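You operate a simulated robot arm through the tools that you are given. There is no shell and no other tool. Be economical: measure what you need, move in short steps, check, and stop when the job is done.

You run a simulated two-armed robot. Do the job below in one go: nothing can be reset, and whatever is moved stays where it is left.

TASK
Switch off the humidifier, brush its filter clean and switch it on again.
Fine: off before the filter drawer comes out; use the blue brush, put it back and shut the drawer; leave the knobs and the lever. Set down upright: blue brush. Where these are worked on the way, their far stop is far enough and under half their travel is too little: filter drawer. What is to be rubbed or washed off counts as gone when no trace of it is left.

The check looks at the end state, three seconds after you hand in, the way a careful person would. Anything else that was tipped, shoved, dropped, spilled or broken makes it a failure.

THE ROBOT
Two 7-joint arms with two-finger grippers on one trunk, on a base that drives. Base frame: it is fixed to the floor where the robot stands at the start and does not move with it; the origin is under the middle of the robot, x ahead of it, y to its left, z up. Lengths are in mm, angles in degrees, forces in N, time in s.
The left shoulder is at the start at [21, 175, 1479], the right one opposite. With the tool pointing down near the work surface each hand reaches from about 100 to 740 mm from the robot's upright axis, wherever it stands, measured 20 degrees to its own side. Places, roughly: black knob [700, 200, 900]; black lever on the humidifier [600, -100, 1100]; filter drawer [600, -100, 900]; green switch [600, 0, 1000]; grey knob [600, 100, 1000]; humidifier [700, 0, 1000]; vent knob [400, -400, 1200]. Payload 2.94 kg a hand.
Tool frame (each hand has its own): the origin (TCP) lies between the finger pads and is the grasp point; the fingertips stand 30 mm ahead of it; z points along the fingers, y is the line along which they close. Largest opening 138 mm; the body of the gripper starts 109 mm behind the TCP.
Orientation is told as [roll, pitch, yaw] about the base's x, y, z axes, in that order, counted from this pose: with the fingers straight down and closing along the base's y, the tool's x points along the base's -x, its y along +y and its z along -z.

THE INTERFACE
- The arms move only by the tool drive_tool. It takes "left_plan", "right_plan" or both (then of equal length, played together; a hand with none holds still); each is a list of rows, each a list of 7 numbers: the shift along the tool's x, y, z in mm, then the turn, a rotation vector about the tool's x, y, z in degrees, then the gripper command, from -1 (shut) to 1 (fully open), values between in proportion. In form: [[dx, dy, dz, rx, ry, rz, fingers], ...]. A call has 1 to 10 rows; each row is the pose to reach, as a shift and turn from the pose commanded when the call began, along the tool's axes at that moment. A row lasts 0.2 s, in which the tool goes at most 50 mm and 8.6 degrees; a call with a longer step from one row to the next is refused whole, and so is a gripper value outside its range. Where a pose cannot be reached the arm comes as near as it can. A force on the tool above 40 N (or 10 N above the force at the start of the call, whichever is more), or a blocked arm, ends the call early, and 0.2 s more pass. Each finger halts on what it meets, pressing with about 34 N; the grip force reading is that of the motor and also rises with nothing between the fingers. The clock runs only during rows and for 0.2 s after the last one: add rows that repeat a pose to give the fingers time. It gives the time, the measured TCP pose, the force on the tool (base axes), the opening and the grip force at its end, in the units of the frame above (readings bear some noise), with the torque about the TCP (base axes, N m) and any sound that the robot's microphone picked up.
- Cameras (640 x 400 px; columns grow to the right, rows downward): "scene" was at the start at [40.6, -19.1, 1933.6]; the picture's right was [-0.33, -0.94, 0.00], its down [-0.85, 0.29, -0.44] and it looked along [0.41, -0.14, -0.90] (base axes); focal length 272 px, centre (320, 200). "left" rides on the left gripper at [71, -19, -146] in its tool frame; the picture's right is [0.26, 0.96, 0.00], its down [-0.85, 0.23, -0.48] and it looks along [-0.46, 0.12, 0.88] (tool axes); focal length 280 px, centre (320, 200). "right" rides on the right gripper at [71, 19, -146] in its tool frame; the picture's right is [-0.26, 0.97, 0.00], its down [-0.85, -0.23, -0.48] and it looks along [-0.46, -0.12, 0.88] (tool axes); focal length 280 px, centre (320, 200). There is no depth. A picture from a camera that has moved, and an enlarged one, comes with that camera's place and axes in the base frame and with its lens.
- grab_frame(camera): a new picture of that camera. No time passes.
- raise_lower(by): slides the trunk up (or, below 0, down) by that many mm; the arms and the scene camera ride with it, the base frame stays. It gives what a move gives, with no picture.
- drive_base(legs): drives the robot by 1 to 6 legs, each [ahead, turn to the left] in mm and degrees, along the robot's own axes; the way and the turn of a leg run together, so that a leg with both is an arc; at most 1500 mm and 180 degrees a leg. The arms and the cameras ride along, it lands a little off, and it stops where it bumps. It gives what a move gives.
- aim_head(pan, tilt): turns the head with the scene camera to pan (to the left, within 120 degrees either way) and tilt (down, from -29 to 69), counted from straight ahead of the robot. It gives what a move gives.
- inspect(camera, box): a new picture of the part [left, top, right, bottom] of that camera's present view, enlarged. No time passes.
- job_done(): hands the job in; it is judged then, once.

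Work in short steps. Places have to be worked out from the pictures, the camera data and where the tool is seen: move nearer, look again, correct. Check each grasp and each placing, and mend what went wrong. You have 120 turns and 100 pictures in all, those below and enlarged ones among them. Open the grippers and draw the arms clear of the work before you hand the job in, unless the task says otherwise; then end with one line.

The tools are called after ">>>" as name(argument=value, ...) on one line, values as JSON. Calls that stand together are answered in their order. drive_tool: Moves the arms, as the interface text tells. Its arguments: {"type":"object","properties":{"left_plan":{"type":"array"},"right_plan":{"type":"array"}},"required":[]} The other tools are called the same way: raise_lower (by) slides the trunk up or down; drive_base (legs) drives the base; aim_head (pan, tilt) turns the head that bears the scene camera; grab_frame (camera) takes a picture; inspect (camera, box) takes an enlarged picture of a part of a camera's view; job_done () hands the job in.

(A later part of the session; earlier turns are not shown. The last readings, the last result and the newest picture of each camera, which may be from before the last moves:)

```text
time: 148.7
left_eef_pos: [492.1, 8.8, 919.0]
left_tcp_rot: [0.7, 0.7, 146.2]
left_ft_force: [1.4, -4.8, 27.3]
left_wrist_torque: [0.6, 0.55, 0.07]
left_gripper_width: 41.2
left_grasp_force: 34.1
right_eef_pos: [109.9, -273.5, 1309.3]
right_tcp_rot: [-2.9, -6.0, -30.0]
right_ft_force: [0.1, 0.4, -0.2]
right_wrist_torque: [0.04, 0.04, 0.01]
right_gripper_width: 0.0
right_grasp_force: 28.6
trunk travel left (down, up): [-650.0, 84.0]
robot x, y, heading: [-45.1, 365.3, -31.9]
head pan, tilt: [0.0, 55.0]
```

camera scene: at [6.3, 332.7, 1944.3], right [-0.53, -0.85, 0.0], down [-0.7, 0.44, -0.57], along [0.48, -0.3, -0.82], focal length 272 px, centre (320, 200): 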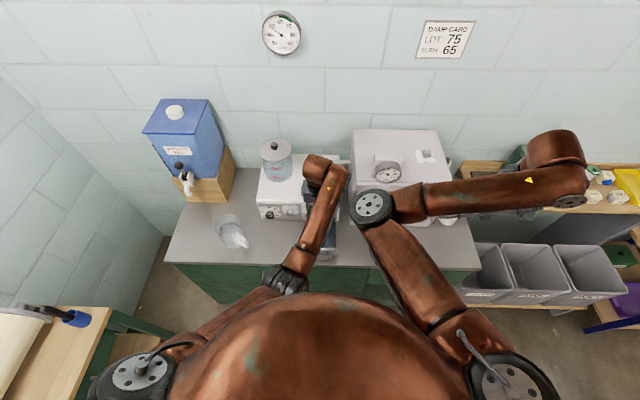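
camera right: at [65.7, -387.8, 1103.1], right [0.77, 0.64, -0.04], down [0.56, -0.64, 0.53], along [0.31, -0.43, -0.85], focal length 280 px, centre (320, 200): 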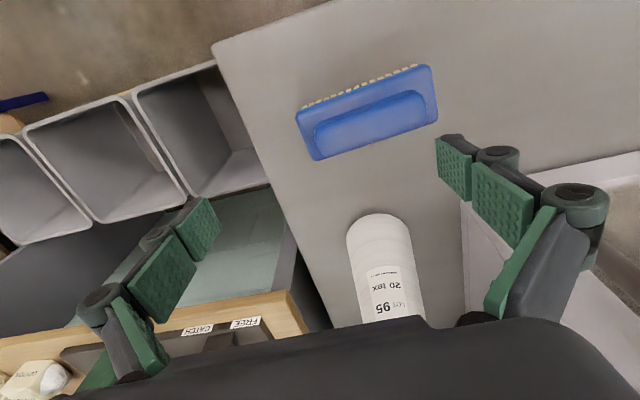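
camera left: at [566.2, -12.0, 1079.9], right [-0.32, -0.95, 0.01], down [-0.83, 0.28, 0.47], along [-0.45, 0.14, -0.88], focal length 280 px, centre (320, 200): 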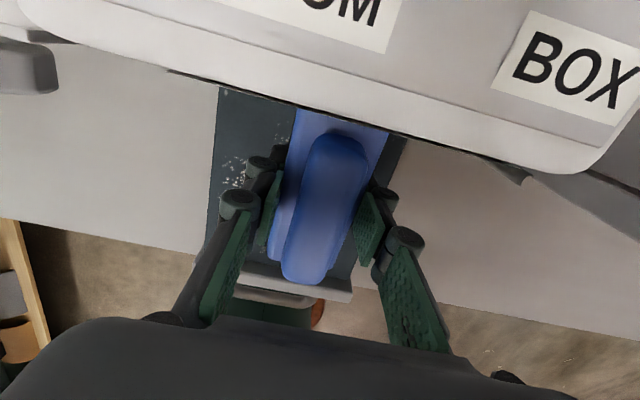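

Good contact at z 919. Keeping the pressure, I slide sideways across the dirty half to v 346.

>>> drive_tool(left_plan=[[0, -8, 0, 0, 0, 0, -1], [0, -16, 0, 0, 0, 0, -1], [0, -24, 0, 0, 0, 0, -1], [0, -32, 0, 0, 0, 0, -1], [0, -40, 0, 0, 0, 0, -1], [0, -48, 0, 0, 0, 0, -1], [0, -55, 0, 0, 0, 0, -1], [0, -61, 0, 0, 0, 0, -1], [-10, -61, 0, 0, 0, 0, -1], [-20, -61, 0, 0, 0, 0, -1]])

>>> drive_tool(left_plan=[[-6, 0, 0, 0, 0, 0, -1], [-8, 8, 0, 0, 0, 0, -1], [-8, 18, 0, 0, 0, 0, -1], [-8, 28, 0, 0, 0, 0, -1], [-8, 38, 0, 0, 0, 0, -1], [-8, 48, 0, 0, 0, 0, -1], [-8, 58, 0, 0, 0, 0, -1], [-8, 66, 0, 0, 0, 0, -1], [-8, 66, -30, 0, 0, 0, -1], [-8, 66, -70, 0, 0, 0, -1]])

>>> grab_frame(camera="left")

```text
time: 150.9
left_eef_pos: [512.8, 72.7, 920.5]
left_tcp_rot: [0.2, 0.7, 146.4]
left_ft_force: [10.7, -4.1, 28.2]
left_wrist_torque: [-0.41, 0.5, 0.25]
left_gripper_width: 41.0
left_grasp_force: 33.7
right_eef_pos: [111.0, -272.7, 1310.3]
right_tcp_rot: [-2.9, -6.0, -30.0]
right_ft_force: [-0.6, 0.2, 0.4]
right_wrist_torque: [0.0, 0.0, 0.0]
right_gripper_width: 0.0
right_grasp_force: 28.1
trunk travel left (down, up): [-650.0, 84.0]
robot x, y, heading: [-45.2, 367.1, -32.2]
head pan, tilt: [0.0, 55.0]
```

```text
time: 151.7
left_eef_pos: [498.2, 64.5, 920.6]
left_tcp_rot: [-0.2, 0.6, 146.4]
left_ft_force: [-2.4, 6.8, 16.7]
left_wrist_torque: [0.0, 0.48, -0.22]
left_gripper_width: 41.0
left_grasp_force: 33.8
right_eef_pos: [109.6, -274.7, 1308.0]
right_tcp_rot: [-2.8, -6.1, -29.9]
right_ft_force: [-0.1, 0.3, -0.1]
right_wrist_torque: [0.02, 0.01, 0.02]
right_gripper_width: 0.0
right_grasp_force: 28.6
trunk travel left (down, up): [-650.0, 84.0]
robot x, y, heading: [-44.8, 364.9, -32.1]
head pan, tilt: [0.0, 55.0]
stopped in row 4 (left hand): the force on the tool passed its limit at 53 N (the readings are from after the stop); the commanded pose is now the measured one
```

```text
16 pictures are left
camera left: at [567.8, 42.4, 1065.8], right [-0.32, -0.95, 0.0], down [-0.84, 0.28, 0.47], along [-0.44, 0.15, -0.88], focal length 280 px, centre (320, 200)
```

left: 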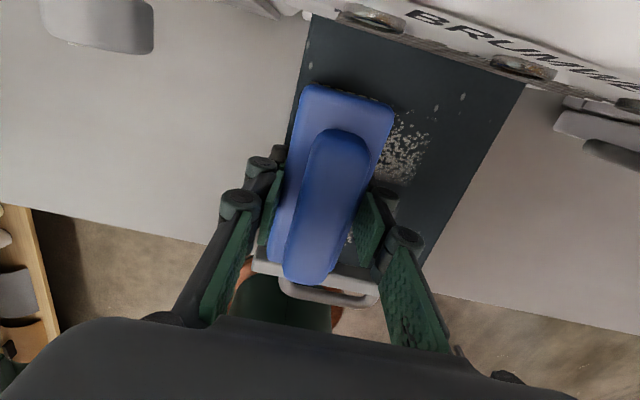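

Most is gone; a patch remains around v 290. I lighten slightly, move 6 mm inward and slide back across it.

>>> drive_tool(left_plan=[[6, 0, -3, 0, 0, 0, -1], [6, 6, -1, 0, 0, 0, -1], [6, 14, -0.5, 0, 0, 0, -1], [6, 22, -0.5, 0, 0, 0, -1], [6, 30, -0.5, 0, 0, 0, -1], [6, 38, -0.5, 0, 0, 0, -1], [6, 46, -0.5, 0, 0, 0, -1], [6, 54, -0.5, 0, 0, 0, -1], [6, 62, -0.5, 0, 0, 0, -1], [6, 70, -0.5, 0, 0, 0, -1]])

>>> grab_frame(camera="left")

```text
time: 153.9
left_eef_pos: [465.9, 3.5, 919.3]
left_tcp_rot: [0.0, 0.7, 146.4]
left_ft_force: [10.3, 10.0, 25.0]
left_wrist_torque: [0.57, -0.03, -0.16]
left_gripper_width: 41.1
left_grasp_force: 33.5
right_eef_pos: [110.9, -271.8, 1309.3]
right_tcp_rot: [-3.0, -6.1, -30.0]
right_ft_force: [0.2, 0.4, 0.2]
right_wrist_torque: [-0.01, 0.02, -0.01]
right_gripper_width: 0.1
right_grasp_force: 28.1
trunk travel left (down, up): [-650.0, 84.0]
robot x, y, heading: [-48.6, 365.5, -32.2]
head pan, tilt: [0.0, 55.0]
```

```text
15 pictures are left
camera left: at [533.9, -17.6, 1065.8], right [-0.32, -0.95, 0.0], down [-0.84, 0.28, 0.46], along [-0.44, 0.14, -0.89], focal length 280 px, centre (320, 200)
```

left: 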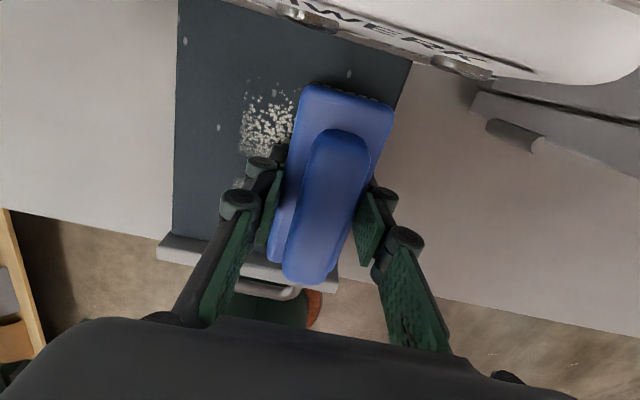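

A dense core patch remains around u 406, v 304; it likely needs more strokes. I lift, move over it and rub back and forth.

>>> drive_tool(left_plan=[[8, -8, -8, 0, 0, 0, -1], [17, -20, -5, 0, 0, 0, -1], [17, -20, 0, 0, 0, 0, -1], [17, -28, 0.5, 0, 0, 0, -1], [17, -36, 0.5, 0, 0, 0, -1], [17, -44, 0.5, 0, 0, 0, -1], [17, -52, 0.5, 0, 0, 0, -1], [17, -60, 0.5, 0, 0, 0, -1], [17, -50, 0.5, 0, 0, 0, -1], [17, -40, 0.5, 0, 0, 0, -1]])

>>> drive_tool(left_plan=[[0, 8, 0, 0, 0, 0, -1], [0, 16, 0, 0, 0, 0, -1], [0, 8, 0, 0, 0, 0, -1], [0, 0, 0, 0, 0, 0, -1], [0, -10, 0, 0, 0, 0, -1], [0, -20, 0, 0, 0, 0, -1], [0, -10, 0, 0, 0, 0, -1], [0, 0, 0, 0, 0, 0, -1], [0, 10, 0, 0, 0, 0, -1], [0, 20, 0, 0, 0, 0, -1]])

>>> drive_tool(left_plan=[[0, 10, -10, 0, 0, 0, -1], [0, 30, -20, 0, 0, 0, -1], [0, 45, -25, 0, 0, 0, -1]])

>>> grab_frame(camera="left")

```text
time: 156.1
left_eef_pos: [503.4, 29.4, 920.2]
left_tcp_rot: [-0.3, 0.6, 146.5]
left_ft_force: [7.9, 9.6, 20.3]
left_wrist_torque: [-0.04, 0.34, -0.12]
left_gripper_width: 40.8
left_grasp_force: 34.3
right_eef_pos: [109.7, -272.0, 1309.8]
right_tcp_rot: [-3.0, -6.0, -30.0]
right_ft_force: [-0.6, -0.6, 0.0]
right_wrist_torque: [0.01, -0.02, -0.02]
right_gripper_width: 0.2
right_grasp_force: 28.4
trunk travel left (down, up): [-650.0, 84.0]
robot x, y, heading: [-45.5, 364.8, -31.9]
head pan, tilt: [0.0, 55.0]
```

```text
time: 158.3
left_eef_pos: [488.5, 11.7, 920.0]
left_tcp_rot: [0.0, 0.6, 146.4]
left_ft_force: [5.5, 9.3, 23.7]
left_wrist_torque: [0.44, 0.12, -0.17]
left_gripper_width: 40.9
left_grasp_force: 33.9
right_eef_pos: [111.2, -272.8, 1309.4]
right_tcp_rot: [-3.0, -6.0, -29.9]
right_ft_force: [-0.4, 0.1, 0.7]
right_wrist_torque: [0.01, 0.0, -0.01]
right_gripper_width: 0.0
right_grasp_force: 28.2
trunk travel left (down, up): [-650.0, 84.0]
robot x, y, heading: [-45.1, 369.0, -31.9]
head pan, tilt: [0.0, 55.0]
```

```text
time: 159.1
left_eef_pos: [462.9, -27.4, 943.5]
left_tcp_rot: [-0.2, 0.5, 146.3]
left_ft_force: [-1.4, 0.1, -0.9]
left_wrist_torque: [0.02, 0.03, 0.01]
left_gripper_width: 40.7
left_grasp_force: 34.0
right_eef_pos: [111.1, -275.2, 1307.6]
right_tcp_rot: [-2.9, -6.0, -30.0]
right_ft_force: [0.2, -0.7, -0.7]
right_wrist_torque: [0.05, 0.03, 0.01]
right_gripper_width: 0.0
right_grasp_force: 28.4
trunk travel left (down, up): [-650.0, 84.0]
robot x, y, heading: [-47.2, 367.5, -31.7]
head pan, tilt: [0.0, 55.0]
```

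```text
14 pictures are left
camera left: at [533.3, -49.6, 1089.2], right [-0.32, -0.95, 0.0], down [-0.84, 0.28, 0.47], along [-0.44, 0.15, -0.88], focal length 280 px, centre (320, 200)
```

left: 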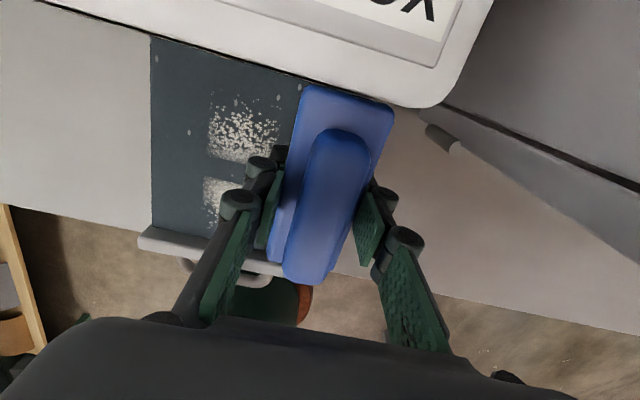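

Two patches remain with a clean band between them. I enlarge the view to see what was and was not rubbed.

>>> inspect(camera="left", box=[140, 40, 320, 260])

```text
1.82 times, centred on (230, 150) of left
camera zoom: at [533.3, -49.6, 1089.2], right [-0.32, -0.95, 0.0], down [-0.84, 0.28, 0.47], along [-0.44, 0.15, -0.88], focal length 510 px, centre (484, 291)
```

zoom: 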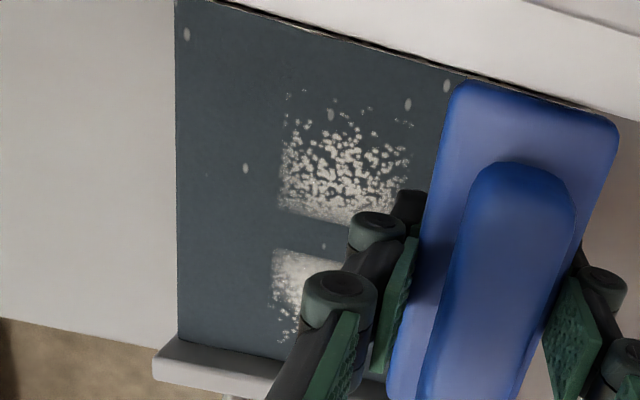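

The brush's inner end has pitched up about 11° in the grip (it caught the housing lip), so only its front end touches. I pitch the hand by -11° to lay the bristles flat, and keep away from the lip.

>>> drive_tool(left_plan=[[-5, 0, -10, 0, -5, 0, -1], [-9, -10, -12, 0, -11, 0, -1], [-9, -30, -8, 0, -11, 0, -1], [-9, -50, -4, 0, -11, 0, -1], [-9, -50, -4, 0, -11, 0, -1]])

>>> inspect(camera="scene", box=[265, 180, 365, 260])

```text
time: 160.3
left_eef_pos: [477.3, 31.5, 953.4]
left_tcp_rot: [-0.1, -10.6, 146.4]
left_ft_force: [0.7, 1.6, -2.1]
left_wrist_torque: [-0.04, 0.0, 0.02]
left_gripper_width: 40.6
left_grasp_force: 34.2
left hand out of reach, approached as far as the arm can: row 1, 2, 3, 4, 5
right_eef_pos: [111.9, -273.2, 1308.4]
right_tcp_rot: [-2.9, -5.9, -29.9]
right_ft_force: [-0.3, 0.2, -0.4]
right_wrist_torque: [-0.01, -0.01, -0.03]
right_gripper_width: 0.0
right_grasp_force: 28.3
trunk travel left (down, up): [-650.0, 84.0]
robot x, y, heading: [-47.7, 366.0, -32.1]
head pan, tilt: [0.0, 55.0]
```

```text
5.00 times, centred on (315, 220) of scene
camera zoom: at [0.1, 338.9, 1944.1], right [-0.53, -0.85, 0.0], down [-0.69, 0.43, -0.57], along [0.49, -0.3, -0.82], focal length 1362 px, centre (345, 100)
```

zoom: 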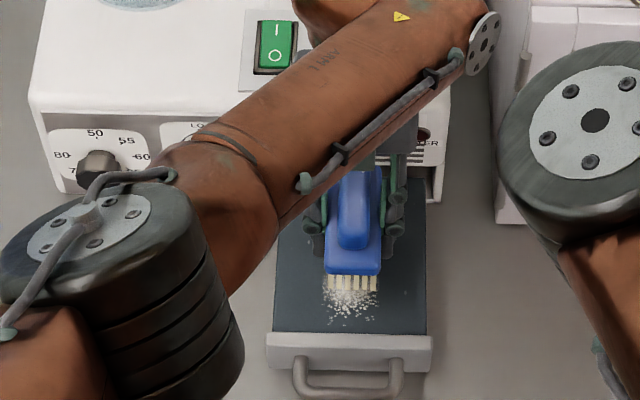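

The hand is pitched; the bristles look about level over the patch. I lower until contact.

>>> drive_tool(left_plan=[[3, 4, 15, 0, 0, 0, -1], [5, 8, 25, 0, 0, 0, -1], [6, 8, 29, 0, 0, 0, -1], [6, 8, 31.5, 0, 0, 0, -1], [6.5, 8, 33.5, 0, 0, 0, -1], [7, 8, 35.5, 0, 0, 0, -1]])

```text
time: 161.7
left_eef_pos: [464.4, 36.3, 926.7]
left_tcp_rot: [0.0, -10.4, 146.4]
left_ft_force: [-0.3, 0.8, -1.2]
left_wrist_torque: [0.0, -0.01, -0.02]
left_gripper_width: 40.8
left_grasp_force: 33.9
left hand out of reach, approached as far as the arm can: row 1, 2, 3, 4, 5, 6
right_eef_pos: [113.0, -272.7, 1308.4]
right_tcp_rot: [-2.9, -5.9, -29.9]
right_ft_force: [1.1, 0.8, 0.9]
right_wrist_torque: [0.01, 0.0, -0.02]
right_gripper_width: 0.0
right_grasp_force: 27.7
trunk travel left (down, up): [-650.0, 84.0]
robot x, y, heading: [-44.7, 364.7, -32.1]
head pan, tilt: [0.0, 55.0]
```

That is now at the outer reach. I lift and pull the hand in, then roll the base 55 mm forward.

>>> drive_tool(left_plan=[[-20, 0, -25, 0, 0, 0, -1], [-50, 0, -40, 0, 0, 0, -1], [-70, 0, -50, 0, 0, 0, -1], [-70, 0, -50, 0, 0, 0, -1]])

>>> drive_base(legs=[[55, 0]])

```text
time: 162.7
left_eef_pos: [415.8, 68.8, 988.4]
left_tcp_rot: [-0.1, -10.5, 146.5]
left_ft_force: [0.0, 0.6, -1.3]
left_wrist_torque: [0.02, -0.03, 0.0]
left_gripper_width: 40.8
left_grasp_force: 33.7
right_eef_pos: [112.0, -273.8, 1308.9]
right_tcp_rot: [-3.0, -6.0, -30.0]
right_ft_force: [0.1, -0.7, -0.1]
right_wrist_torque: [-0.01, 0.01, 0.02]
right_gripper_width: 0.0
right_grasp_force: 27.8
trunk travel left (down, up): [-650.0, 84.0]
robot x, y, heading: [-46.4, 365.9, -31.8]
head pan, tilt: [0.0, 55.0]
```

```text
time: 164.2
left_eef_pos: [404.9, 89.0, 1008.2]
left_tcp_rot: [-1.7, -7.2, 148.7]
left_ft_force: [-0.6, -0.1, -1.9]
left_wrist_torque: [0.03, -0.04, -0.02]
left_gripper_width: 40.8
left_grasp_force: 34.4
right_eef_pos: [68.7, -252.9, 1331.3]
right_tcp_rot: [-4.3, -10.5, -30.4]
right_ft_force: [-0.2, -1.1, 1.0]
right_wrist_torque: [0.04, -0.1, 0.0]
right_gripper_width: 0.1
right_grasp_force: 28.4
trunk travel left (down, up): [-650.0, 84.0]
robot x, y, heading: [-0.6, 338.6, -31.7]
head pan, tilt: [0.0, 55.0]
stopped in leg 1: the robot was blocked; the commanded pose is now the measured one
```

The body met something while going forward, so I back off again. A better fix is to level the hand, set the brush on the flat filter, let go so it settles flat, and re-grip it there.

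>>> drive_base(legs=[[-45, 0]])

>>> drive_tool(left_plan=[[0, 0, 0, 0, 0, 0, -1], [0, 0, 0, 0, 0, 0, -1]])

>>> grab_frame(camera="scene")

```text
time: 165.4
left_eef_pos: [369.4, 114.5, 1005.9]
left_tcp_rot: [-1.6, -7.2, 149.0]
left_ft_force: [0.8, 0.8, -1.1]
left_wrist_torque: [0.0, 0.11, 0.01]
left_gripper_width: 41.1
left_grasp_force: 34.1
right_eef_pos: [27.1, -228.1, 1328.9]
right_tcp_rot: [-5.5, -10.0, -30.7]
right_ft_force: [1.2, 0.2, -0.1]
right_wrist_torque: [0.04, 0.06, 0.0]
right_gripper_width: 0.0
right_grasp_force: 27.9
trunk travel left (down, up): [-650.0, 84.0]
robot x, y, heading: [-34.3, 358.9, -32.2]
head pan, tilt: [0.0, 55.0]
stopped in leg 1: the robot was blocked; the commanded pose is now the measured one
```

```text
time: 166.0
left_eef_pos: [350.1, 125.4, 1014.7]
left_tcp_rot: [-1.5, -6.0, 148.9]
left_ft_force: [-1.8, -0.2, -0.7]
left_wrist_torque: [-0.04, -0.08, -0.02]
left_gripper_width: 41.2
left_grasp_force: 34.3
right_eef_pos: [3.0, -213.7, 1336.3]
right_tcp_rot: [-5.6, -11.3, -30.8]
right_ft_force: [-1.5, 0.9, 0.6]
right_wrist_torque: [-0.09, -0.15, 0.02]
right_gripper_width: 0.1
right_grasp_force: 27.7
trunk travel left (down, up): [-650.0, 84.0]
robot x, y, heading: [-37.9, 360.3, -32.0]
head pan, tilt: [0.0, 55.0]
```

```text
11 pictures are left
camera scene: at [-4.2, 341.5, 1944.6], right [-0.53, -0.85, 0.0], down [-0.69, 0.43, -0.58], along [0.49, -0.31, -0.81], focal length 272 px, centre (320, 200)
```

scene: 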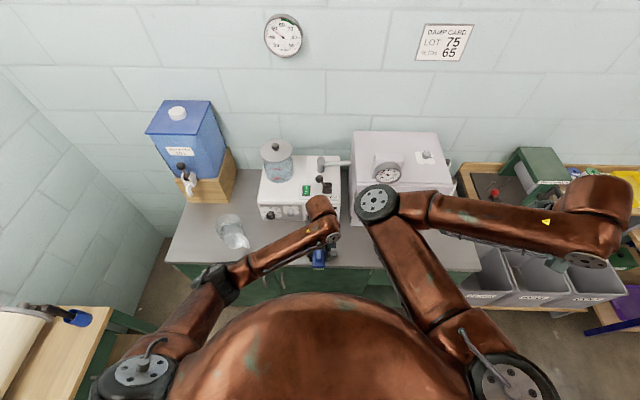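

The way is clear. I level the hand and move it forward over the filter at z ≈ 1000.

>>> drive_tool(left_plan=[[20, 0, 0, -0.8, 3, 1, -1], [55, 0, 0, -1.5, 6, 2.5, -1], [95, 0, 0, -1.5, 6, 2.5, -1], [135, 0, 0, -1.5, 6, 2.5, -1], [164, 0, 0, -1.5, 6, 2.5, -1], [164, 0, 0, -1.5, 6, 2.5, -1]])

```text
time: 167.4
left_eef_pos: [501.4, 36.0, 989.9]
left_tcp_rot: [0.1, -0.7, 146.5]
left_ft_force: [0.5, -0.6, -0.6]
left_wrist_torque: [-0.02, 0.05, -0.03]
left_gripper_width: 40.9
left_grasp_force: 33.8
right_eef_pos: [16.0, -220.0, 1331.1]
right_tcp_rot: [-5.6, -10.7, -30.9]
right_ft_force: [0.1, -0.9, -0.7]
right_wrist_torque: [0.01, 0.03, 0.0]
right_gripper_width: 0.2
right_grasp_force: 28.3
trunk travel left (down, up): [-650.0, 84.0]
robot x, y, heading: [-38.0, 358.6, -32.1]
head pan, tilt: [0.0, 55.0]
```

Now to u 386, v 298: lower to contact, open a little so the brush settles, and close again.

>>> drive_tool(left_plan=[[-5, 6, 30, 0, 0, 0, -1], [-10, 13, 58, 0, 0, 0, -1], [-10, 13, 66, 0, 0, 0, -1], [-10, 13, 69, 0, 0, 0, -1], [-10, 13, 69, 0, 0, 0, -0.2], [-10, 13, 68, 0, 0, 0, -0.2], [-10, 13, 66, 0, 0, 0, -0.2], [-10, 13, 66, 0, 0, 0, -0.7], [-10, 13, 66, 0, 0, 0, -1], [-10, 13, 66, 0, 0, 0, -1]])

>>> grab_frame(camera="left")

```text
time: 169.6
left_eef_pos: [484.1, 30.8, 925.8]
left_tcp_rot: [0.1, -0.6, 146.4]
left_ft_force: [-0.5, -0.7, 1.6]
left_wrist_torque: [0.02, -0.03, 0.01]
left_gripper_width: 41.0
left_grasp_force: 33.7
right_eef_pos: [14.4, -218.9, 1331.5]
right_tcp_rot: [-5.5, -10.8, -30.9]
right_ft_force: [0.5, 0.1, 0.2]
right_wrist_torque: [0.02, -0.01, 0.0]
right_gripper_width: 0.0
right_grasp_force: 28.3
trunk travel left (down, up): [-650.0, 84.0]
robot x, y, heading: [-35.1, 361.4, -32.2]
head pan, tilt: [0.0, 55.0]
```

```text
10 pictures are left
camera left: at [556.1, 8.0, 1069.9], right [-0.32, -0.95, 0.0], down [-0.83, 0.28, 0.48], along [-0.46, 0.15, -0.87], focal length 280 px, centre (320, 200)
```

left: 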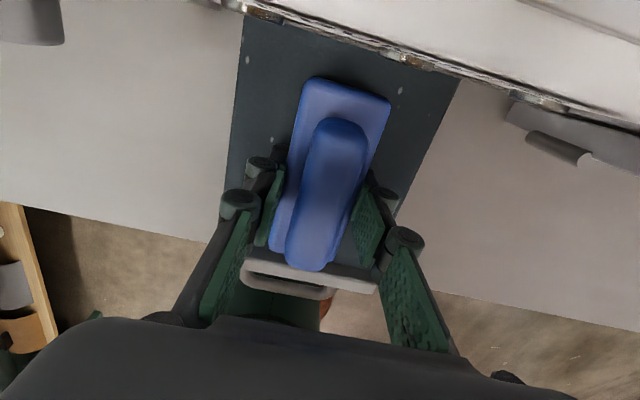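

The brush is flat again, right over the remaining patch. I press lightly and rub along and across.

>>> drive_tool(left_plan=[[0, 0, 3, 0, 0, 0, -1], [-6, 0, 4, 0, 0, 0, -1], [-12, 0, 4, 0, 0, 0, -1], [-12, -8, 4, 0, 0, 0, -1], [-4, -12, 4, 0, 0, 0, -1], [6, -12, 4, 0, 0, 0, -1], [14, -8, 4, 0, 0, 0, -1], [14, 2, 4, 0, 0, 0, -1], [14, 12, 4, 0, 0, 0, -1], [4, 12, 4, 0, 0, 0, -1]])

>>> drive_tool(left_plan=[[-8, 0, 0, 0, 0, 0, -1], [-15, 0, 0, 0, 0, 0, -1], [-15, -10, 0, 0, 0, 0, -1], [-15, -20, 0, 0, 0, 0, -1], [-15, -28, 0, 0, 0, 0, -1], [-5, -28, 0, 0, 0, 0, -1], [5, -28, 0, 0, 0, 0, -1], [5, -28, -15, 0, 0, 0, -1], [5, -10, -30, 0, 0, 0, -1], [5, 25, -45, 0, 0, 0, -1]])

>>> inspect(camera="left", box=[140, 20, 420, 280])

```text
time: 171.8
left_eef_pos: [478.3, 17.8, 923.6]
left_tcp_rot: [0.3, -0.5, 146.3]
left_ft_force: [0.4, -2.4, 9.7]
left_wrist_torque: [-0.35, -0.61, -0.2]
left_gripper_width: 41.4
left_grasp_force: 34.0
right_eef_pos: [13.1, -220.2, 1332.3]
right_tcp_rot: [-5.5, -10.9, -31.0]
right_ft_force: [-0.3, 0.4, -0.2]
right_wrist_torque: [-0.01, 0.01, 0.03]
right_gripper_width: 0.0
right_grasp_force: 28.5
trunk travel left (down, up): [-650.0, 84.0]
robot x, y, heading: [-39.5, 363.2, -32.0]
head pan, tilt: [0.0, 55.0]
```

```text
time: 174.0
left_eef_pos: [468.9, -4.5, 965.5]
left_tcp_rot: [0.0, -0.5, 146.5]
left_ft_force: [0.8, -0.2, -0.5]
left_wrist_torque: [0.04, -0.03, 0.0]
left_gripper_width: 40.9
left_grasp_force: 33.7
right_eef_pos: [13.5, -222.2, 1330.0]
right_tcp_rot: [-5.4, -10.9, -30.8]
right_ft_force: [-0.6, 0.1, 0.4]
right_wrist_torque: [0.08, -0.02, 0.05]
right_gripper_width: 0.1
right_grasp_force: 28.4
trunk travel left (down, up): [-650.0, 84.0]
robot x, y, heading: [-35.0, 359.8, -31.6]
head pan, tilt: [0.0, 55.0]
```

```text
1.54 times, centred on (280, 150) of left
camera zoom: at [541.6, -27.7, 1109.8], right [-0.31, -0.95, 0.0], down [-0.83, 0.27, 0.48], along [-0.46, 0.16, -0.87], focal length 431 px, centre (382, 277)
```

zoom: 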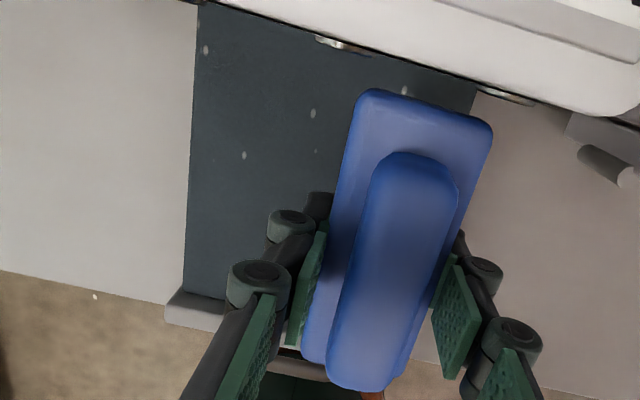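

The patch is gone; a few faint single dots remain visible. I move the hand aside to see the whole filter.

>>> drive_tool(left_plan=[[0, 20, -30, 0, 0, 0, -1], [0, 55, -55, 0, 0, 0, -1], [0, 95, -70, 0, 0, 0, -1], [0, 120, -80, 0, 0, 0, -1], [0, 120, -80, 0, 0, 0, -1]])

>>> inspect(camera="left", box=[30, 60, 310, 280])

```text
time: 174.9
left_eef_pos: [421.4, -78.4, 1036.8]
left_tcp_rot: [-1.7, -1.5, 148.2]
left_ft_force: [7.5, 31.1, 8.0]
left_wrist_torque: [-0.18, -0.24, 1.46]
left_gripper_width: 47.0
left_grasp_force: 34.4
right_eef_pos: [-3.6, -241.3, 1345.2]
right_tcp_rot: [-16.7, -2.6, -26.8]
right_ft_force: [-0.2, -0.6, -0.9]
right_wrist_torque: [0.05, -0.05, -0.01]
right_gripper_width: 0.0
right_grasp_force: 28.4
trunk travel left (down, up): [-650.0, 84.0]
robot x, y, heading: [-35.7, 359.8, -31.5]
head pan, tilt: [0.0, 55.0]
stopped in row 4 (left hand): the force on the tool passed its limit at 46 N (the readings are from after the stop); the commanded pose is now the measured one
```

```text
1.82 times, centred on (170, 170) of left
camera zoom: at [493.8, -104.2, 1180.9], right [-0.29, -0.96, -0.04], down [-0.84, 0.23, 0.49], along [-0.46, 0.17, -0.87], focal length 510 px, centre (593, 254)
```

zoom: 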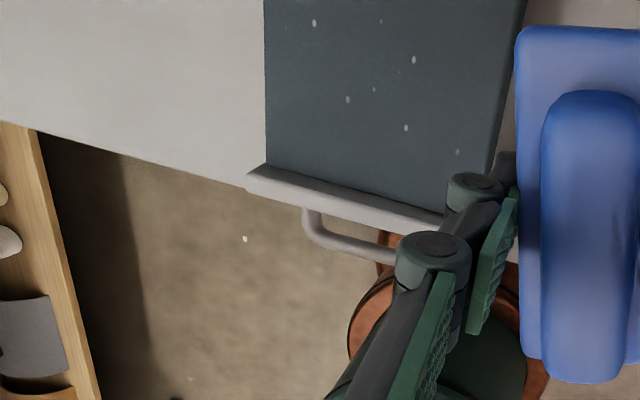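

The brush bumped the white box while moving aside. I move back at once and check the box and the grip.

>>> drive_tool(left_plan=[[0, -20, 0, 0, 0, 0, -1], [0, -50, 0, 0, 0, 0, -1], [0, -80, 0, 0, 0, 0, -1], [0, -80, 0, 0, 0, 0, -1]])

>>> grab_frame(camera="scene")

```text
time: 175.9
left_eef_pos: [455.9, -18.7, 1036.8]
left_tcp_rot: [-1.0, -1.2, 147.4]
left_ft_force: [0.0, 0.1, -1.6]
left_wrist_torque: [0.02, -0.02, 0.0]
left_gripper_width: 41.2
left_grasp_force: 34.5
right_eef_pos: [-5.0, -243.0, 1345.5]
right_tcp_rot: [-16.6, -2.5, -26.8]
right_ft_force: [0.0, -0.7, -0.5]
right_wrist_torque: [0.03, -0.04, 0.01]
right_gripper_width: 0.0
right_grasp_force: 28.7
trunk travel left (down, up): [-650.0, 84.0]
robot x, y, heading: [-35.2, 355.6, -31.7]
head pan, tilt: [0.0, 55.0]
```

```text
7 pictures are left
camera scene: at [7.4, 330.3, 1944.2], right [-0.53, -0.85, 0.0], down [-0.7, 0.43, -0.57], along [0.49, -0.3, -0.82], focal length 272 px, centre (320, 200)
```

scene: 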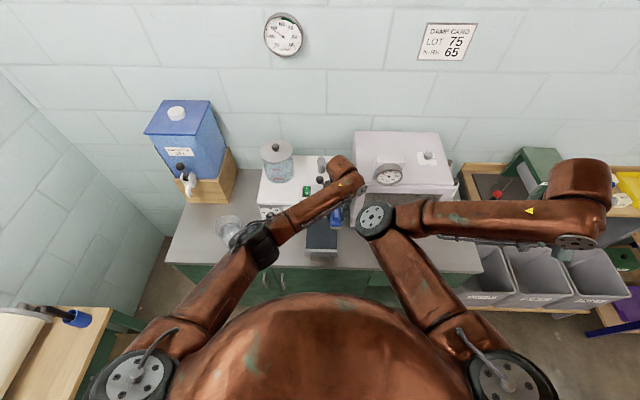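

The box is unmoved; it was the left wrist meeting the right elbow. To be sure no trace is left, I go over the whole filter once more with the flat brush, starting at v 250.

>>> drive_tool(left_plan=[[5, -6, 30, 0.5, 1, 0.5, -1], [9, -10, 65, 1, 1.2, 1, -1], [9, -10, 95, 1, 1.2, 1, -1], [9, -10, 107, 1, 1.2, 1, -1], [9, -10, 112, 1, 1.2, 1, -1], [9, -10, 115, 1, 1.2, 1, -1], [9, -10, 117, 1, 1.2, 1, -1]])

```text
time: 177.6
left_eef_pos: [468.6, -11.6, 923.3]
left_tcp_rot: [-1.8, 0.0, 146.4]
left_ft_force: [-0.5, 1.1, 7.7]
left_wrist_torque: [0.15, 0.54, -0.03]
left_gripper_width: 41.2
left_grasp_force: 34.1
right_eef_pos: [-4.0, -241.0, 1346.1]
right_tcp_rot: [-16.6, -2.6, -26.9]
right_ft_force: [-0.2, 0.9, -0.5]
right_wrist_torque: [-0.03, 0.0, -0.01]
right_gripper_width: 0.2
right_grasp_force: 28.4
trunk travel left (down, up): [-650.0, 84.0]
robot x, y, heading: [-36.6, 356.8, -31.8]
head pan, tilt: [0.0, 55.0]
```

Touching at about 8 N. I level the roll, press slightly more, and slide across the filter to the far side.

>>> drive_tool(left_plan=[[0, 0, 2, -1.8, 0, 0, -1], [0, -10, 2, -1.8, 0, 0, -1], [0, -21, 2, -1.8, 0, 0, -1], [0, -32, 2, -1.8, 0, 0, -1], [0, -43, 2, -1.8, 0, 0, -1], [0, -54, 2, -1.8, 0, 0, -1], [0, -65, 2, -1.8, 0, 0, -1], [0, -76, 2, -1.8, 0, 0, -1], [0, -87, 2, -1.8, 0, 0, -1], [-10, -92, 2, -1.8, 0, 0, -1]])

>>> drive_tool(left_plan=[[-10, 0, 0, 0, 0, 0, -1], [-12, 10, 0, 0, 0, 0, -1], [-12, 21, 0, 0, 0, 0, -1], [-12, 32, 0, 0, 0, 0, -1], [-12, 43, 0, 0, 0, 0, -1], [-12, 54, 0, 0, 0, 0, -1], [-12, 65, 0, 0, 0, 0, -1], [-12, 76, 0, 0, 0, 0, -1], [-12, 87, 0, 0, 0, 0, -1], [-12, 94, 0, 0, 0, 0, -1]])

```text
time: 179.8
left_eef_pos: [513.0, 71.6, 923.1]
left_tcp_rot: [-0.1, -0.1, 146.5]
left_ft_force: [0.4, -0.7, 4.8]
left_wrist_torque: [-0.23, -0.21, 0.02]
left_gripper_width: 40.7
left_grasp_force: 34.5
right_eef_pos: [-3.7, -240.4, 1346.4]
right_tcp_rot: [-16.7, -2.7, -26.8]
right_ft_force: [-0.1, 0.7, -0.3]
right_wrist_torque: [0.01, 0.0, 0.01]
right_gripper_width: 0.0
right_grasp_force: 27.9
trunk travel left (down, up): [-650.0, 84.0]
robot x, y, heading: [-37.4, 360.6, -31.8]
head pan, tilt: [0.0, 55.0]
```

```text
time: 181.9
left_eef_pos: [450.4, -1.5, 921.1]
left_tcp_rot: [-0.1, -0.1, 146.5]
left_ft_force: [0.4, 0.7, -0.7]
left_wrist_torque: [0.01, 0.01, -0.03]
left_gripper_width: 41.1
left_grasp_force: 34.1
right_eef_pos: [-2.8, -241.4, 1346.3]
right_tcp_rot: [-16.6, -2.5, -26.8]
right_ft_force: [-0.6, 0.8, 0.3]
right_wrist_torque: [0.01, 0.0, 0.02]
right_gripper_width: 0.0
right_grasp_force: 28.8
trunk travel left (down, up): [-650.0, 84.0]
robot x, y, heading: [-38.5, 357.5, -31.6]
head pan, tilt: [0.0, 55.0]
```

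I lift the brush and look at the filter.

>>> drive_tool(left_plan=[[0, 10, -30, 0, 0, 0, -1], [-10, 20, -65, 0, 0, 0, -1], [-20, 30, -95, 0, 0, 0, -1], [-20, 30, -95, 0, 0, 0, -1]])

>>> inspect(camera="left", box=[120, 0, 320, 240])

```text
time: 182.9
left_eef_pos: [416.7, -13.5, 1017.7]
left_tcp_rot: [-0.1, -0.3, 146.5]
left_ft_force: [0.1, -0.6, -0.5]
left_wrist_torque: [0.01, -0.01, 0.0]
left_gripper_width: 41.1
left_grasp_force: 33.7
right_eef_pos: [-2.7, -242.0, 1345.9]
right_tcp_rot: [-16.6, -2.5, -26.8]
right_ft_force: [0.4, -0.8, 0.4]
right_wrist_torque: [0.01, -0.03, -0.03]
right_gripper_width: 0.2
right_grasp_force: 28.4
trunk travel left (down, up): [-650.0, 84.0]
robot x, y, heading: [-38.8, 360.3, -31.6]
head pan, tilt: [0.0, 55.0]
```

```text
1.67 times, centred on (220, 120) of left
camera zoom: at [488.2, -36.3, 1163.2], right [-0.31, -0.95, 0.0], down [-0.83, 0.28, 0.48], along [-0.45, 0.15, -0.88], focal length 467 px, centre (487, 333)
```

zoom: 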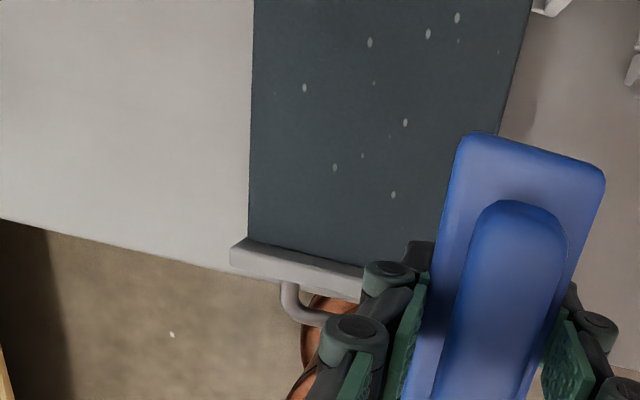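

The remaining faint ovals sit at unchanged places even where the brush rubbed repeatedly, and the same ones show on the floor. They are surface texture, not deposit: the filter is clean. I raise the brush, shift away from the right elbow and turn back to the original yaw.

>>> drive_tool(left_plan=[[0, -9, -17, 0, 0, -8, -1], [0, -18, -34, 0, 0, -16, -1], [0, -27, -52, 0, 0, -24.5, -1], [0, -36, -70, 0, 0, -33, -1], [0, -45, -87, 0, 0, -41.5, -1], [0, -54, -104, 0, 0, -50, -1], [0, -63, -121, 0, 0, -58.5, -1], [0, -72, -138, 0, 0, -67, -1], [0, -81, -155, 0, 0, -75.5, -1], [0, -90, -172, 0, 0, -84, -1]])

```text
time: 185.2
left_eef_pos: [467.0, 60.1, 1190.1]
left_tcp_rot: [-0.3, 0.0, -129.4]
left_ft_force: [-0.6, 0.1, -0.7]
left_wrist_torque: [-0.02, 0.02, 0.01]
left_gripper_width: 40.8
left_grasp_force: 34.0
right_eef_pos: [-3.2, -241.0, 1346.1]
right_tcp_rot: [-16.6, -2.4, -26.8]
right_ft_force: [0.4, -0.3, -0.8]
right_wrist_torque: [-0.04, -0.01, -0.01]
right_gripper_width: 0.0
right_grasp_force: 28.6
trunk travel left (down, up): [-650.0, 84.0]
robot x, y, heading: [-37.3, 358.7, -31.9]
head pan, tilt: [0.0, 55.0]
```

I drive back to the brush's place along the counter.

>>> drive_base(legs=[[0, 90.5], [-583, 0], [0, -92.5]])

```text
time: 196.3
left_eef_pos: [127.5, -484.8, 1189.9]
left_tcp_rot: [-0.2, 0.0, -133.8]
left_ft_force: [-0.2, 0.4, -0.7]
left_wrist_torque: [0.01, -0.01, -0.03]
left_gripper_width: 40.8
left_grasp_force: 34.1
right_eef_pos: [-363.8, -750.0, 1345.8]
right_tcp_rot: [-16.6, -2.5, -30.9]
right_ft_force: [0.6, -0.1, 0.1]
right_wrist_torque: [0.0, 0.01, -0.05]
right_gripper_width: 0.0
right_grasp_force: 28.2
trunk travel left (down, up): [-650.0, 84.0]
robot x, y, heading: [-357.0, -146.4, -35.8]
head pan, tilt: [0.0, 55.0]
```

I correct the position and yaw to the original spot and descend to z ≈ 905.

>>> drive_tool(left_plan=[[25, -23, 10, 0, 0, -6, -1], [50.7, -45.8, 25, 0, 0, -11.7, -1], [50.7, -45.8, 60, 0, 0, -11.7, -1], [50.7, -45.8, 100, 0, 0, -11.7, -1], [50.7, -45.8, 140, 0, 0, -11.7, -1], [50.7, -45.8, 180, 0, 0, -11.7, -1], [50.7, -45.8, 220, 0, 0, -11.7, -1], [50.7, -45.8, 255, 0, 0, -11.7, -1], [50.7, -45.8, 280, 0, 0, -11.7, -1], [50.7, -45.8, 287, 0, 0, -11.7, -1]])

>>> grab_frame(camera="left")

```text
time: 198.5
left_eef_pos: [129.9, -415.4, 902.7]
left_tcp_rot: [-0.1, 0.0, -121.9]
left_ft_force: [0.1, 0.4, -1.2]
left_wrist_torque: [-0.01, 0.02, 0.0]
left_gripper_width: 41.1
left_grasp_force: 33.8
right_eef_pos: [-363.6, -750.5, 1345.9]
right_tcp_rot: [-16.6, -2.6, -30.9]
right_ft_force: [-0.3, 0.3, 0.1]
right_wrist_torque: [-0.03, 0.03, -0.01]
right_gripper_width: 0.0
right_grasp_force: 28.7
trunk travel left (down, up): [-650.0, 84.0]
robot x, y, heading: [-352.1, -150.6, -36.0]
head pan, tilt: [0.0, 55.0]
```

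```text
5 pictures are left
camera left: at [153.1, -344.2, 1047.1], right [0.96, -0.29, 0.0], down [-0.25, -0.84, 0.47], along [-0.14, -0.45, -0.88], focal length 280 px, centre (320, 200)
```

left: 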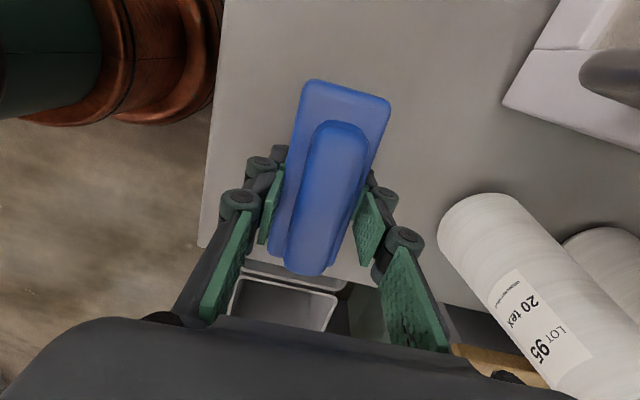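

The brush hangs over its original spot. I lower in small steps to contact.

>>> drive_tool(left_plan=[[0, 0, 10, 0, 0, 0, -1], [0, 0, 17, 0, 0, 0, -1], [0, 0, 21, 0, 0, 0, -1], [0, 0, 24, 0, 0, 0, -1], [0, 0, 24, 0, 0, 0, -1]])

```text
time: 199.7
left_eef_pos: [131.4, -414.7, 878.5]
left_tcp_rot: [-0.1, 0.1, -121.9]
left_ft_force: [-0.9, -1.0, -0.8]
left_wrist_torque: [0.01, 0.01, 0.0]
left_gripper_width: 40.8
left_grasp_force: 34.1
right_eef_pos: [-364.2, -749.0, 1346.7]
right_tcp_rot: [-16.6, -2.5, -30.9]
right_ft_force: [0.4, 0.3, 0.3]
right_wrist_torque: [0.01, -0.01, 0.0]
right_gripper_width: 0.0
right_grasp_force: 28.1
trunk travel left (down, up): [-650.0, 84.0]
robot x, y, heading: [-356.7, -149.4, -36.0]
head pan, tilt: [0.0, 55.0]
```

No contact yet; a little lower.

>>> drive_tool(left_plan=[[0, 0, 2, 0, 0, 0, -1], [0, 0, 4, 0, 0, 0, -1], [0, 0, 6, 0, 0, 0, -1], [0, 0, 6, 0, 0, 0, -1]])

```text
time: 200.7
left_eef_pos: [129.8, -414.0, 873.5]
left_tcp_rot: [-0.1, 0.1, -122.1]
left_ft_force: [0.2, -0.4, -1.6]
left_wrist_torque: [0.05, 0.07, -0.01]
left_gripper_width: 41.1
left_grasp_force: 34.2
right_eef_pos: [-363.5, -749.8, 1346.9]
right_tcp_rot: [-16.6, -2.6, -30.9]
right_ft_force: [-1.1, 0.1, -0.1]
right_wrist_torque: [-0.01, 0.01, -0.02]
right_gripper_width: 0.4
right_grasp_force: 28.3
trunk travel left (down, up): [-650.0, 84.0]
robot x, y, heading: [-353.7, -146.1, -35.9]
head pan, tilt: [0.0, 55.0]
```

Almost there. Lower 3 mm more, open slowly, then rise straight up.

>>> drive_tool(left_plan=[[0, 0, 1.5, 0, 0, 0, -1], [0, 0, 3, 0, 0, 0, -1], [0, 0, 3, 0, 0, 0, -0.3], [0, 0, 3, 0, 0, 0, -0.1], [0, 0, 2, 0, 0, 0, 0.1], [0, 0, 0, 0, 0, 0, 0.1], [0, 0, -20, 0, 0, 0, 0.1], [0, 0, -60, 0, 0, 0, 0.1], [0, 0, -105, 0, 0, 0, 0.1], [0, 0, -150, 0, 0, 0, 0.1]])

>>> grab_frame(camera="left")

```text
time: 202.9
left_eef_pos: [130.6, -414.1, 1021.9]
left_tcp_rot: [-0.2, 0.1, -122.0]
left_ft_force: [0.1, -0.5, -0.2]
left_wrist_torque: [0.0, 0.0, 0.0]
left_gripper_width: 75.9
left_grasp_force: 0.0
right_eef_pos: [-363.4, -749.7, 1346.2]
right_tcp_rot: [-16.6, -2.5, -31.0]
right_ft_force: [-0.2, 0.6, 0.2]
right_wrist_torque: [-0.01, 0.04, 0.03]
right_gripper_width: 0.3
right_grasp_force: 28.2
trunk travel left (down, up): [-650.0, 84.0]
robot x, y, heading: [-353.7, -148.6, -35.7]
head pan, tilt: [0.0, 55.0]
```

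```text
4 pictures are left
camera left: at [152.5, -343.7, 1166.9], right [0.96, -0.29, 0.0], down [-0.25, -0.84, 0.47], along [-0.14, -0.45, -0.88], focal length 280 px, centre (320, 200)
```

left: 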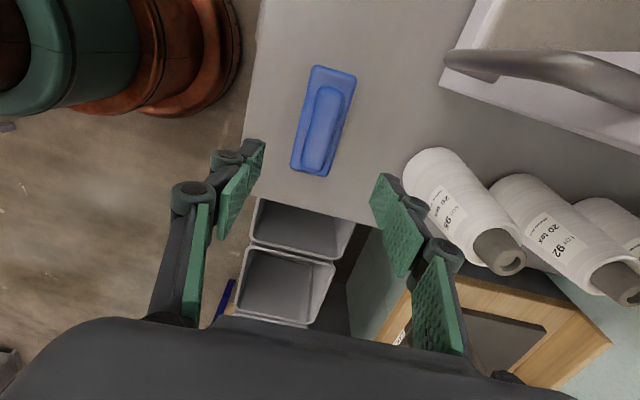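

The brush stands upright at its place. I raise the hand and drive back to the original stand at the origin, from which the drawer handle was worked before.

>>> drive_tool(left_plan=[[0, 0, -45, 0, 0, 0, -0.2], [0, 0, -90, 0, 0, 0, -0.4], [0, 0, -135, 0, 0, 0, -0.4], [0, 0, -175, 0, 0, 0, -0.4]])

>>> drive_base(legs=[[0, 58.5], [384, 0], [0, -22.7]])

```text
time: 203.9
left_eef_pos: [131.4, -417.1, 1197.7]
left_tcp_rot: [0.0, 0.1, -122.0]
left_ft_force: [-0.3, 0.4, 0.0]
left_wrist_torque: [-0.01, -0.01, 0.04]
left_gripper_width: 41.5
left_grasp_force: 0.0
right_eef_pos: [-363.9, -750.6, 1346.5]
right_tcp_rot: [-16.6, -2.6, -30.8]
right_ft_force: [-0.2, -0.1, -0.4]
right_wrist_torque: [0.02, -0.01, -0.01]
right_gripper_width: 0.1
right_grasp_force: 28.5
trunk travel left (down, up): [-650.0, 84.0]
robot x, y, heading: [-354.7, -147.1, -35.7]
head pan, tilt: [0.0, 55.0]
```

```text
time: 210.1
left_eef_pos: [550.1, 64.8, 1195.2]
left_tcp_rot: [-0.1, 0.1, -86.1]
left_ft_force: [-0.4, -0.5, 1.0]
left_wrist_torque: [0.04, 0.0, 0.0]
left_gripper_width: 41.5
left_grasp_force: 0.0
right_eef_pos: [344.3, -497.1, 1345.6]
right_tcp_rot: [-16.6, -2.5, 5.0]
right_ft_force: [0.3, -0.8, 0.4]
right_wrist_torque: [0.0, -0.03, 0.0]
right_gripper_width: 0.1
right_grasp_force: 28.7
trunk travel left (down, up): [-650.0, 84.0]
robot x, y, heading: [-2.7, -1.7, -0.1]
head pan, tilt: [0.0, 55.0]
```

I am at the old stand. I swing the left hand square to the drawer, drawing it back and lower.

>>> drive_tool(left_plan=[[5, -24, 15, 0, 0, 7.4, -0.35], [11, -48, 35, 0, 0, 14.8, -0.35], [17, -72, 55, 0, 0, 22.2, -0.35], [22, -96, 80, 0, 0, 29.6, -0.35], [28, -118, 100, 0, 0, 37, -0.35], [28, -118, 100, 0, 0, 37, -0.35]])

>>> drive_tool(left_plan=[[0, 0, 0, -8, 0, 0, -0.35], [0, 0, 0, -16, 0, 0, -0.35], [0, 0, 0, -24, 0, 0, -0.35], [0, 0, 0, -32, 0, 0, -0.35], [0, 0, 0, -40, 0, 0, -0.35], [0, 0, 0, -45.5, 0, 0, -0.35], [0, 0, 0, -45.5, 0, 0, -0.35]])

```text
time: 211.5
left_eef_pos: [430.0, 83.8, 1097.6]
left_tcp_rot: [-0.2, -0.1, -123.2]
left_ft_force: [-0.1, 0.9, -0.4]
left_wrist_torque: [0.0, -0.01, 0.02]
left_gripper_width: 44.8
left_grasp_force: 0.0
right_eef_pos: [344.5, -497.2, 1346.2]
right_tcp_rot: [-16.5, -2.4, 5.0]
right_ft_force: [-0.3, 0.9, -0.2]
right_wrist_torque: [0.01, 0.0, 0.02]
right_gripper_width: 0.4
right_grasp_force: 28.3
trunk travel left (down, up): [-650.0, 84.0]
robot x, y, heading: [-0.9, -1.9, 0.0]
head pan, tilt: [0.0, 55.0]
```

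```text
time: 213.1
left_eef_pos: [430.8, 84.3, 1097.6]
left_tcp_rot: [45.5, 0.0, -123.1]
left_ft_force: [0.6, 0.5, 0.6]
left_wrist_torque: [0.01, 0.01, -0.02]
left_gripper_width: 44.8
left_grasp_force: 0.0
right_eef_pos: [344.0, -497.5, 1346.3]
right_tcp_rot: [-16.5, -2.4, 4.9]
right_ft_force: [0.4, 0.5, 0.1]
right_wrist_torque: [0.03, -0.01, -0.02]
right_gripper_width: 0.0
right_grasp_force: 28.0
trunk travel left (down, up): [-650.0, 84.0]
robot x, y, heading: [-2.0, -6.2, -0.2]
head pan, tilt: [0.0, 55.0]
```

Now down in front of the pulled-out handle, 60 mm short of the old grip pose.

>>> drive_tool(left_plan=[[-4, -40, 8, 0, 0, 0, -0.4], [-8, -80, 16, 0, 0, 0, -0.4], [-12, -120, 26, 0, 0, 0, -0.4], [-16, -160, 38, 0, 0, 0, -0.4], [-18.4, -197, 51, 0, 0, 0, -0.4], [-18.4, -197, 51, 0, 0, 0, -0.4]])

>>> grab_frame(camera="left")

```text
time: 214.5
left_eef_pos: [334.6, 125.8, 921.3]
left_tcp_rot: [45.4, -0.1, -123.1]
left_ft_force: [-0.1, -0.1, -0.1]
left_wrist_torque: [0.02, 0.0, -0.01]
left_gripper_width: 41.4
left_grasp_force: 0.0
right_eef_pos: [345.2, -496.1, 1346.3]
right_tcp_rot: [-16.5, -2.5, 5.0]
right_ft_force: [-0.3, 0.3, -0.1]
right_wrist_torque: [0.01, 0.0, -0.04]
right_gripper_width: 0.0
right_grasp_force: 28.4
trunk travel left (down, up): [-650.0, 84.0]
robot x, y, heading: [0.1, -3.6, -0.1]
head pan, tilt: [0.0, 55.0]
```

```text
3 pictures are left
camera left: at [275.8, 249.5, 1008.2], right [0.71, -0.15, 0.69], down [-0.61, -0.61, 0.5], along [0.35, -0.78, -0.53], focal length 280 px, centre (320, 200)
```

left: 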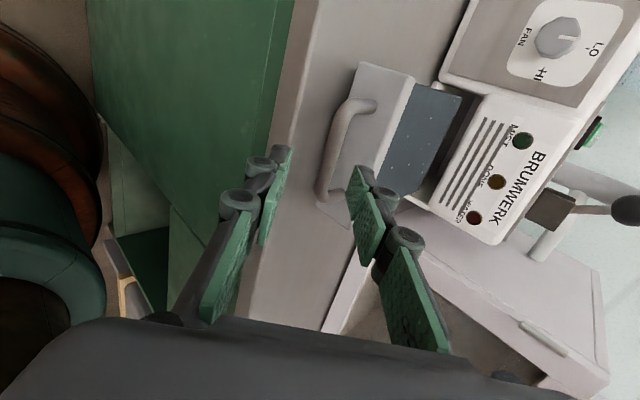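

The filter is clean and the drawer slid in slightly while brushing. The bar lies about 93 mm ahead and 12 mm to the upper side. I advance and close on it.

>>> drive_tool(left_plan=[[0, 12, 10, 0, 0, 0, -0.4], [0, 12, 35, 0, 0, 0, -0.4], [0, 12, 55, 0, 0, 0, -0.4], [0, 12, 65, 0, 0, 0, -0.4], [0, 12, 70, 0, 0, 0, -0.4], [0, 12, 70, 0, 0, 0, -0.7], [0, 12, 70, 0, 0, 0, -1], [0, 12, 70, 0, 0, 0, -1], [0, 12, 70, 0, 0, 0, -1]])

```text
time: 216.5
left_eef_pos: [380.7, 94.0, 876.6]
left_tcp_rot: [44.9, -0.1, -123.1]
left_ft_force: [-7.2, 0.3, -31.7]
left_wrist_torque: [0.32, -0.43, 0.07]
left_gripper_width: 10.5
left_grasp_force: 36.6
right_eef_pos: [344.7, -495.9, 1345.5]
right_tcp_rot: [-16.6, -2.5, 5.0]
right_ft_force: [-0.1, 0.2, -0.1]
right_wrist_torque: [-0.02, 0.0, -0.01]
right_gripper_width: 0.2
right_grasp_force: 28.2
trunk travel left (down, up): [-650.0, 84.0]
robot x, y, heading: [0.4, -4.1, -0.1]
head pan, tilt: [0.0, 55.0]
```

The bar is gripped (10.5 mm). I relax the vertical strain slightly and push the drawer straight in.

>>> drive_tool(left_plan=[[0, -1.5, 1.5, 0, 0, 0, -1], [0, 10, 13, 0, 0, 0, -1], [0, 22, 25, 0, 0, 0, -1], [0, 35, 38, 0, 0, 0, -1], [0, 49, 52, 0, 0, 0, -1], [0, 63, 66.5, 0, 0, 0, -1], [0, 77, 80.5, 0, 0, 0, -1], [0, 91, 95, 0, 0, 0, -1], [0, 102, 106, 0, 0, 0, -1], [0, 107, 111, 0, 0, 0, -1]])

```text
time: 218.7
left_eef_pos: [513.6, 6.7, 876.5]
left_tcp_rot: [45.2, -0.1, -123.1]
left_ft_force: [-0.2, -9.1, -35.5]
left_wrist_torque: [0.39, -0.43, 0.32]
left_gripper_width: 10.4
left_grasp_force: 37.0
right_eef_pos: [346.7, -497.9, 1344.7]
right_tcp_rot: [-16.5, -2.4, 4.8]
right_ft_force: [1.0, -0.1, -0.4]
right_wrist_torque: [-0.01, 0.01, -0.01]
right_gripper_width: 0.0
right_grasp_force: 28.4
trunk travel left (down, up): [-650.0, 84.0]
robot x, y, heading: [-1.0, -4.7, 0.0]
head pan, tilt: [0.0, 55.0]
```

The hand is back at the closed position. I push 4 mm further to feel the stop.

>>> drive_tool(left_plan=[[0, 1, 2, 0, 0, 0, -1], [0, 2, 4, 0, 0, 0, -1], [0, 3, 5, 0, 0, 0, -1]])

```text
time: 219.5
left_eef_pos: [514.8, 4.8, 875.4]
left_tcp_rot: [45.0, -0.2, -123.2]
left_ft_force: [-16.0, 2.0, -24.1]
left_wrist_torque: [-0.08, -0.32, -0.44]
left_gripper_width: 10.9
left_grasp_force: 36.4
right_eef_pos: [344.1, -494.8, 1346.4]
right_tcp_rot: [-16.6, -2.5, 5.1]
right_ft_force: [-0.4, -0.5, 0.0]
right_wrist_torque: [-0.01, -0.01, 0.0]
right_gripper_width: 0.1
right_grasp_force: 28.4
trunk travel left (down, up): [-650.0, 84.0]
robot x, y, heading: [-0.4, -3.8, -0.0]
head pan, tilt: [0.0, 55.0]
```

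The stop resists, so the drawer is shut. Release and back off along the tool axis.

>>> drive_tool(left_plan=[[0, 0, 0, 0, 0, 0, -0.7], [0, 0, 0, 0, 0, 0, -0.4], [0, 0, 0, 0, 0, 0, -0.35], [0, 0, -12, 0, 0, 0, -0.35], [0, 0, -40, 0, 0, 0, -0.35], [0, 0, -75, 0, 0, 0, -0.35], [0, 0, -105, 0, 0, 0, -0.35], [0, 0, -105, 0, 0, 0, -0.35]])

>>> inspect(camera="scene", box=[255, 165, 395, 285])

```text
time: 221.3
left_eef_pos: [455.4, 45.1, 951.5]
left_tcp_rot: [45.3, 0.0, -123.1]
left_ft_force: [0.5, -0.4, -0.9]
left_wrist_torque: [0.01, 0.02, 0.0]
left_gripper_width: 45.0
left_grasp_force: 0.0
right_eef_pos: [343.4, -497.2, 1346.2]
right_tcp_rot: [-16.6, -2.5, 4.9]
right_ft_force: [0.3, -1.0, -0.2]
right_wrist_torque: [-0.05, -0.04, 0.0]
right_gripper_width: 0.0
right_grasp_force: 28.9
trunk travel left (down, up): [-650.0, 84.0]
robot x, y, heading: [-2.6, -1.3, -0.3]
head pan, tilt: [0.0, 55.0]
```

```text
3.33 times, centred on (325, 225) of scene
camera zoom: at [54.0, -1.7, 1944.1], right [0.0, -1.0, 0.0], down [-0.82, 0.0, -0.57], along [0.57, 0.0, -0.82], focal length 908 px, centre (303, 117)
```

zoom: 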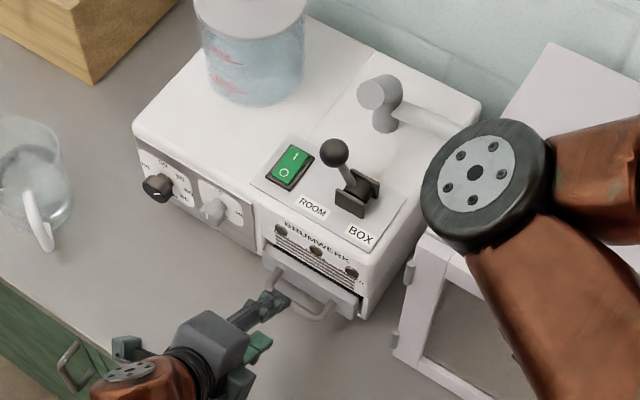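

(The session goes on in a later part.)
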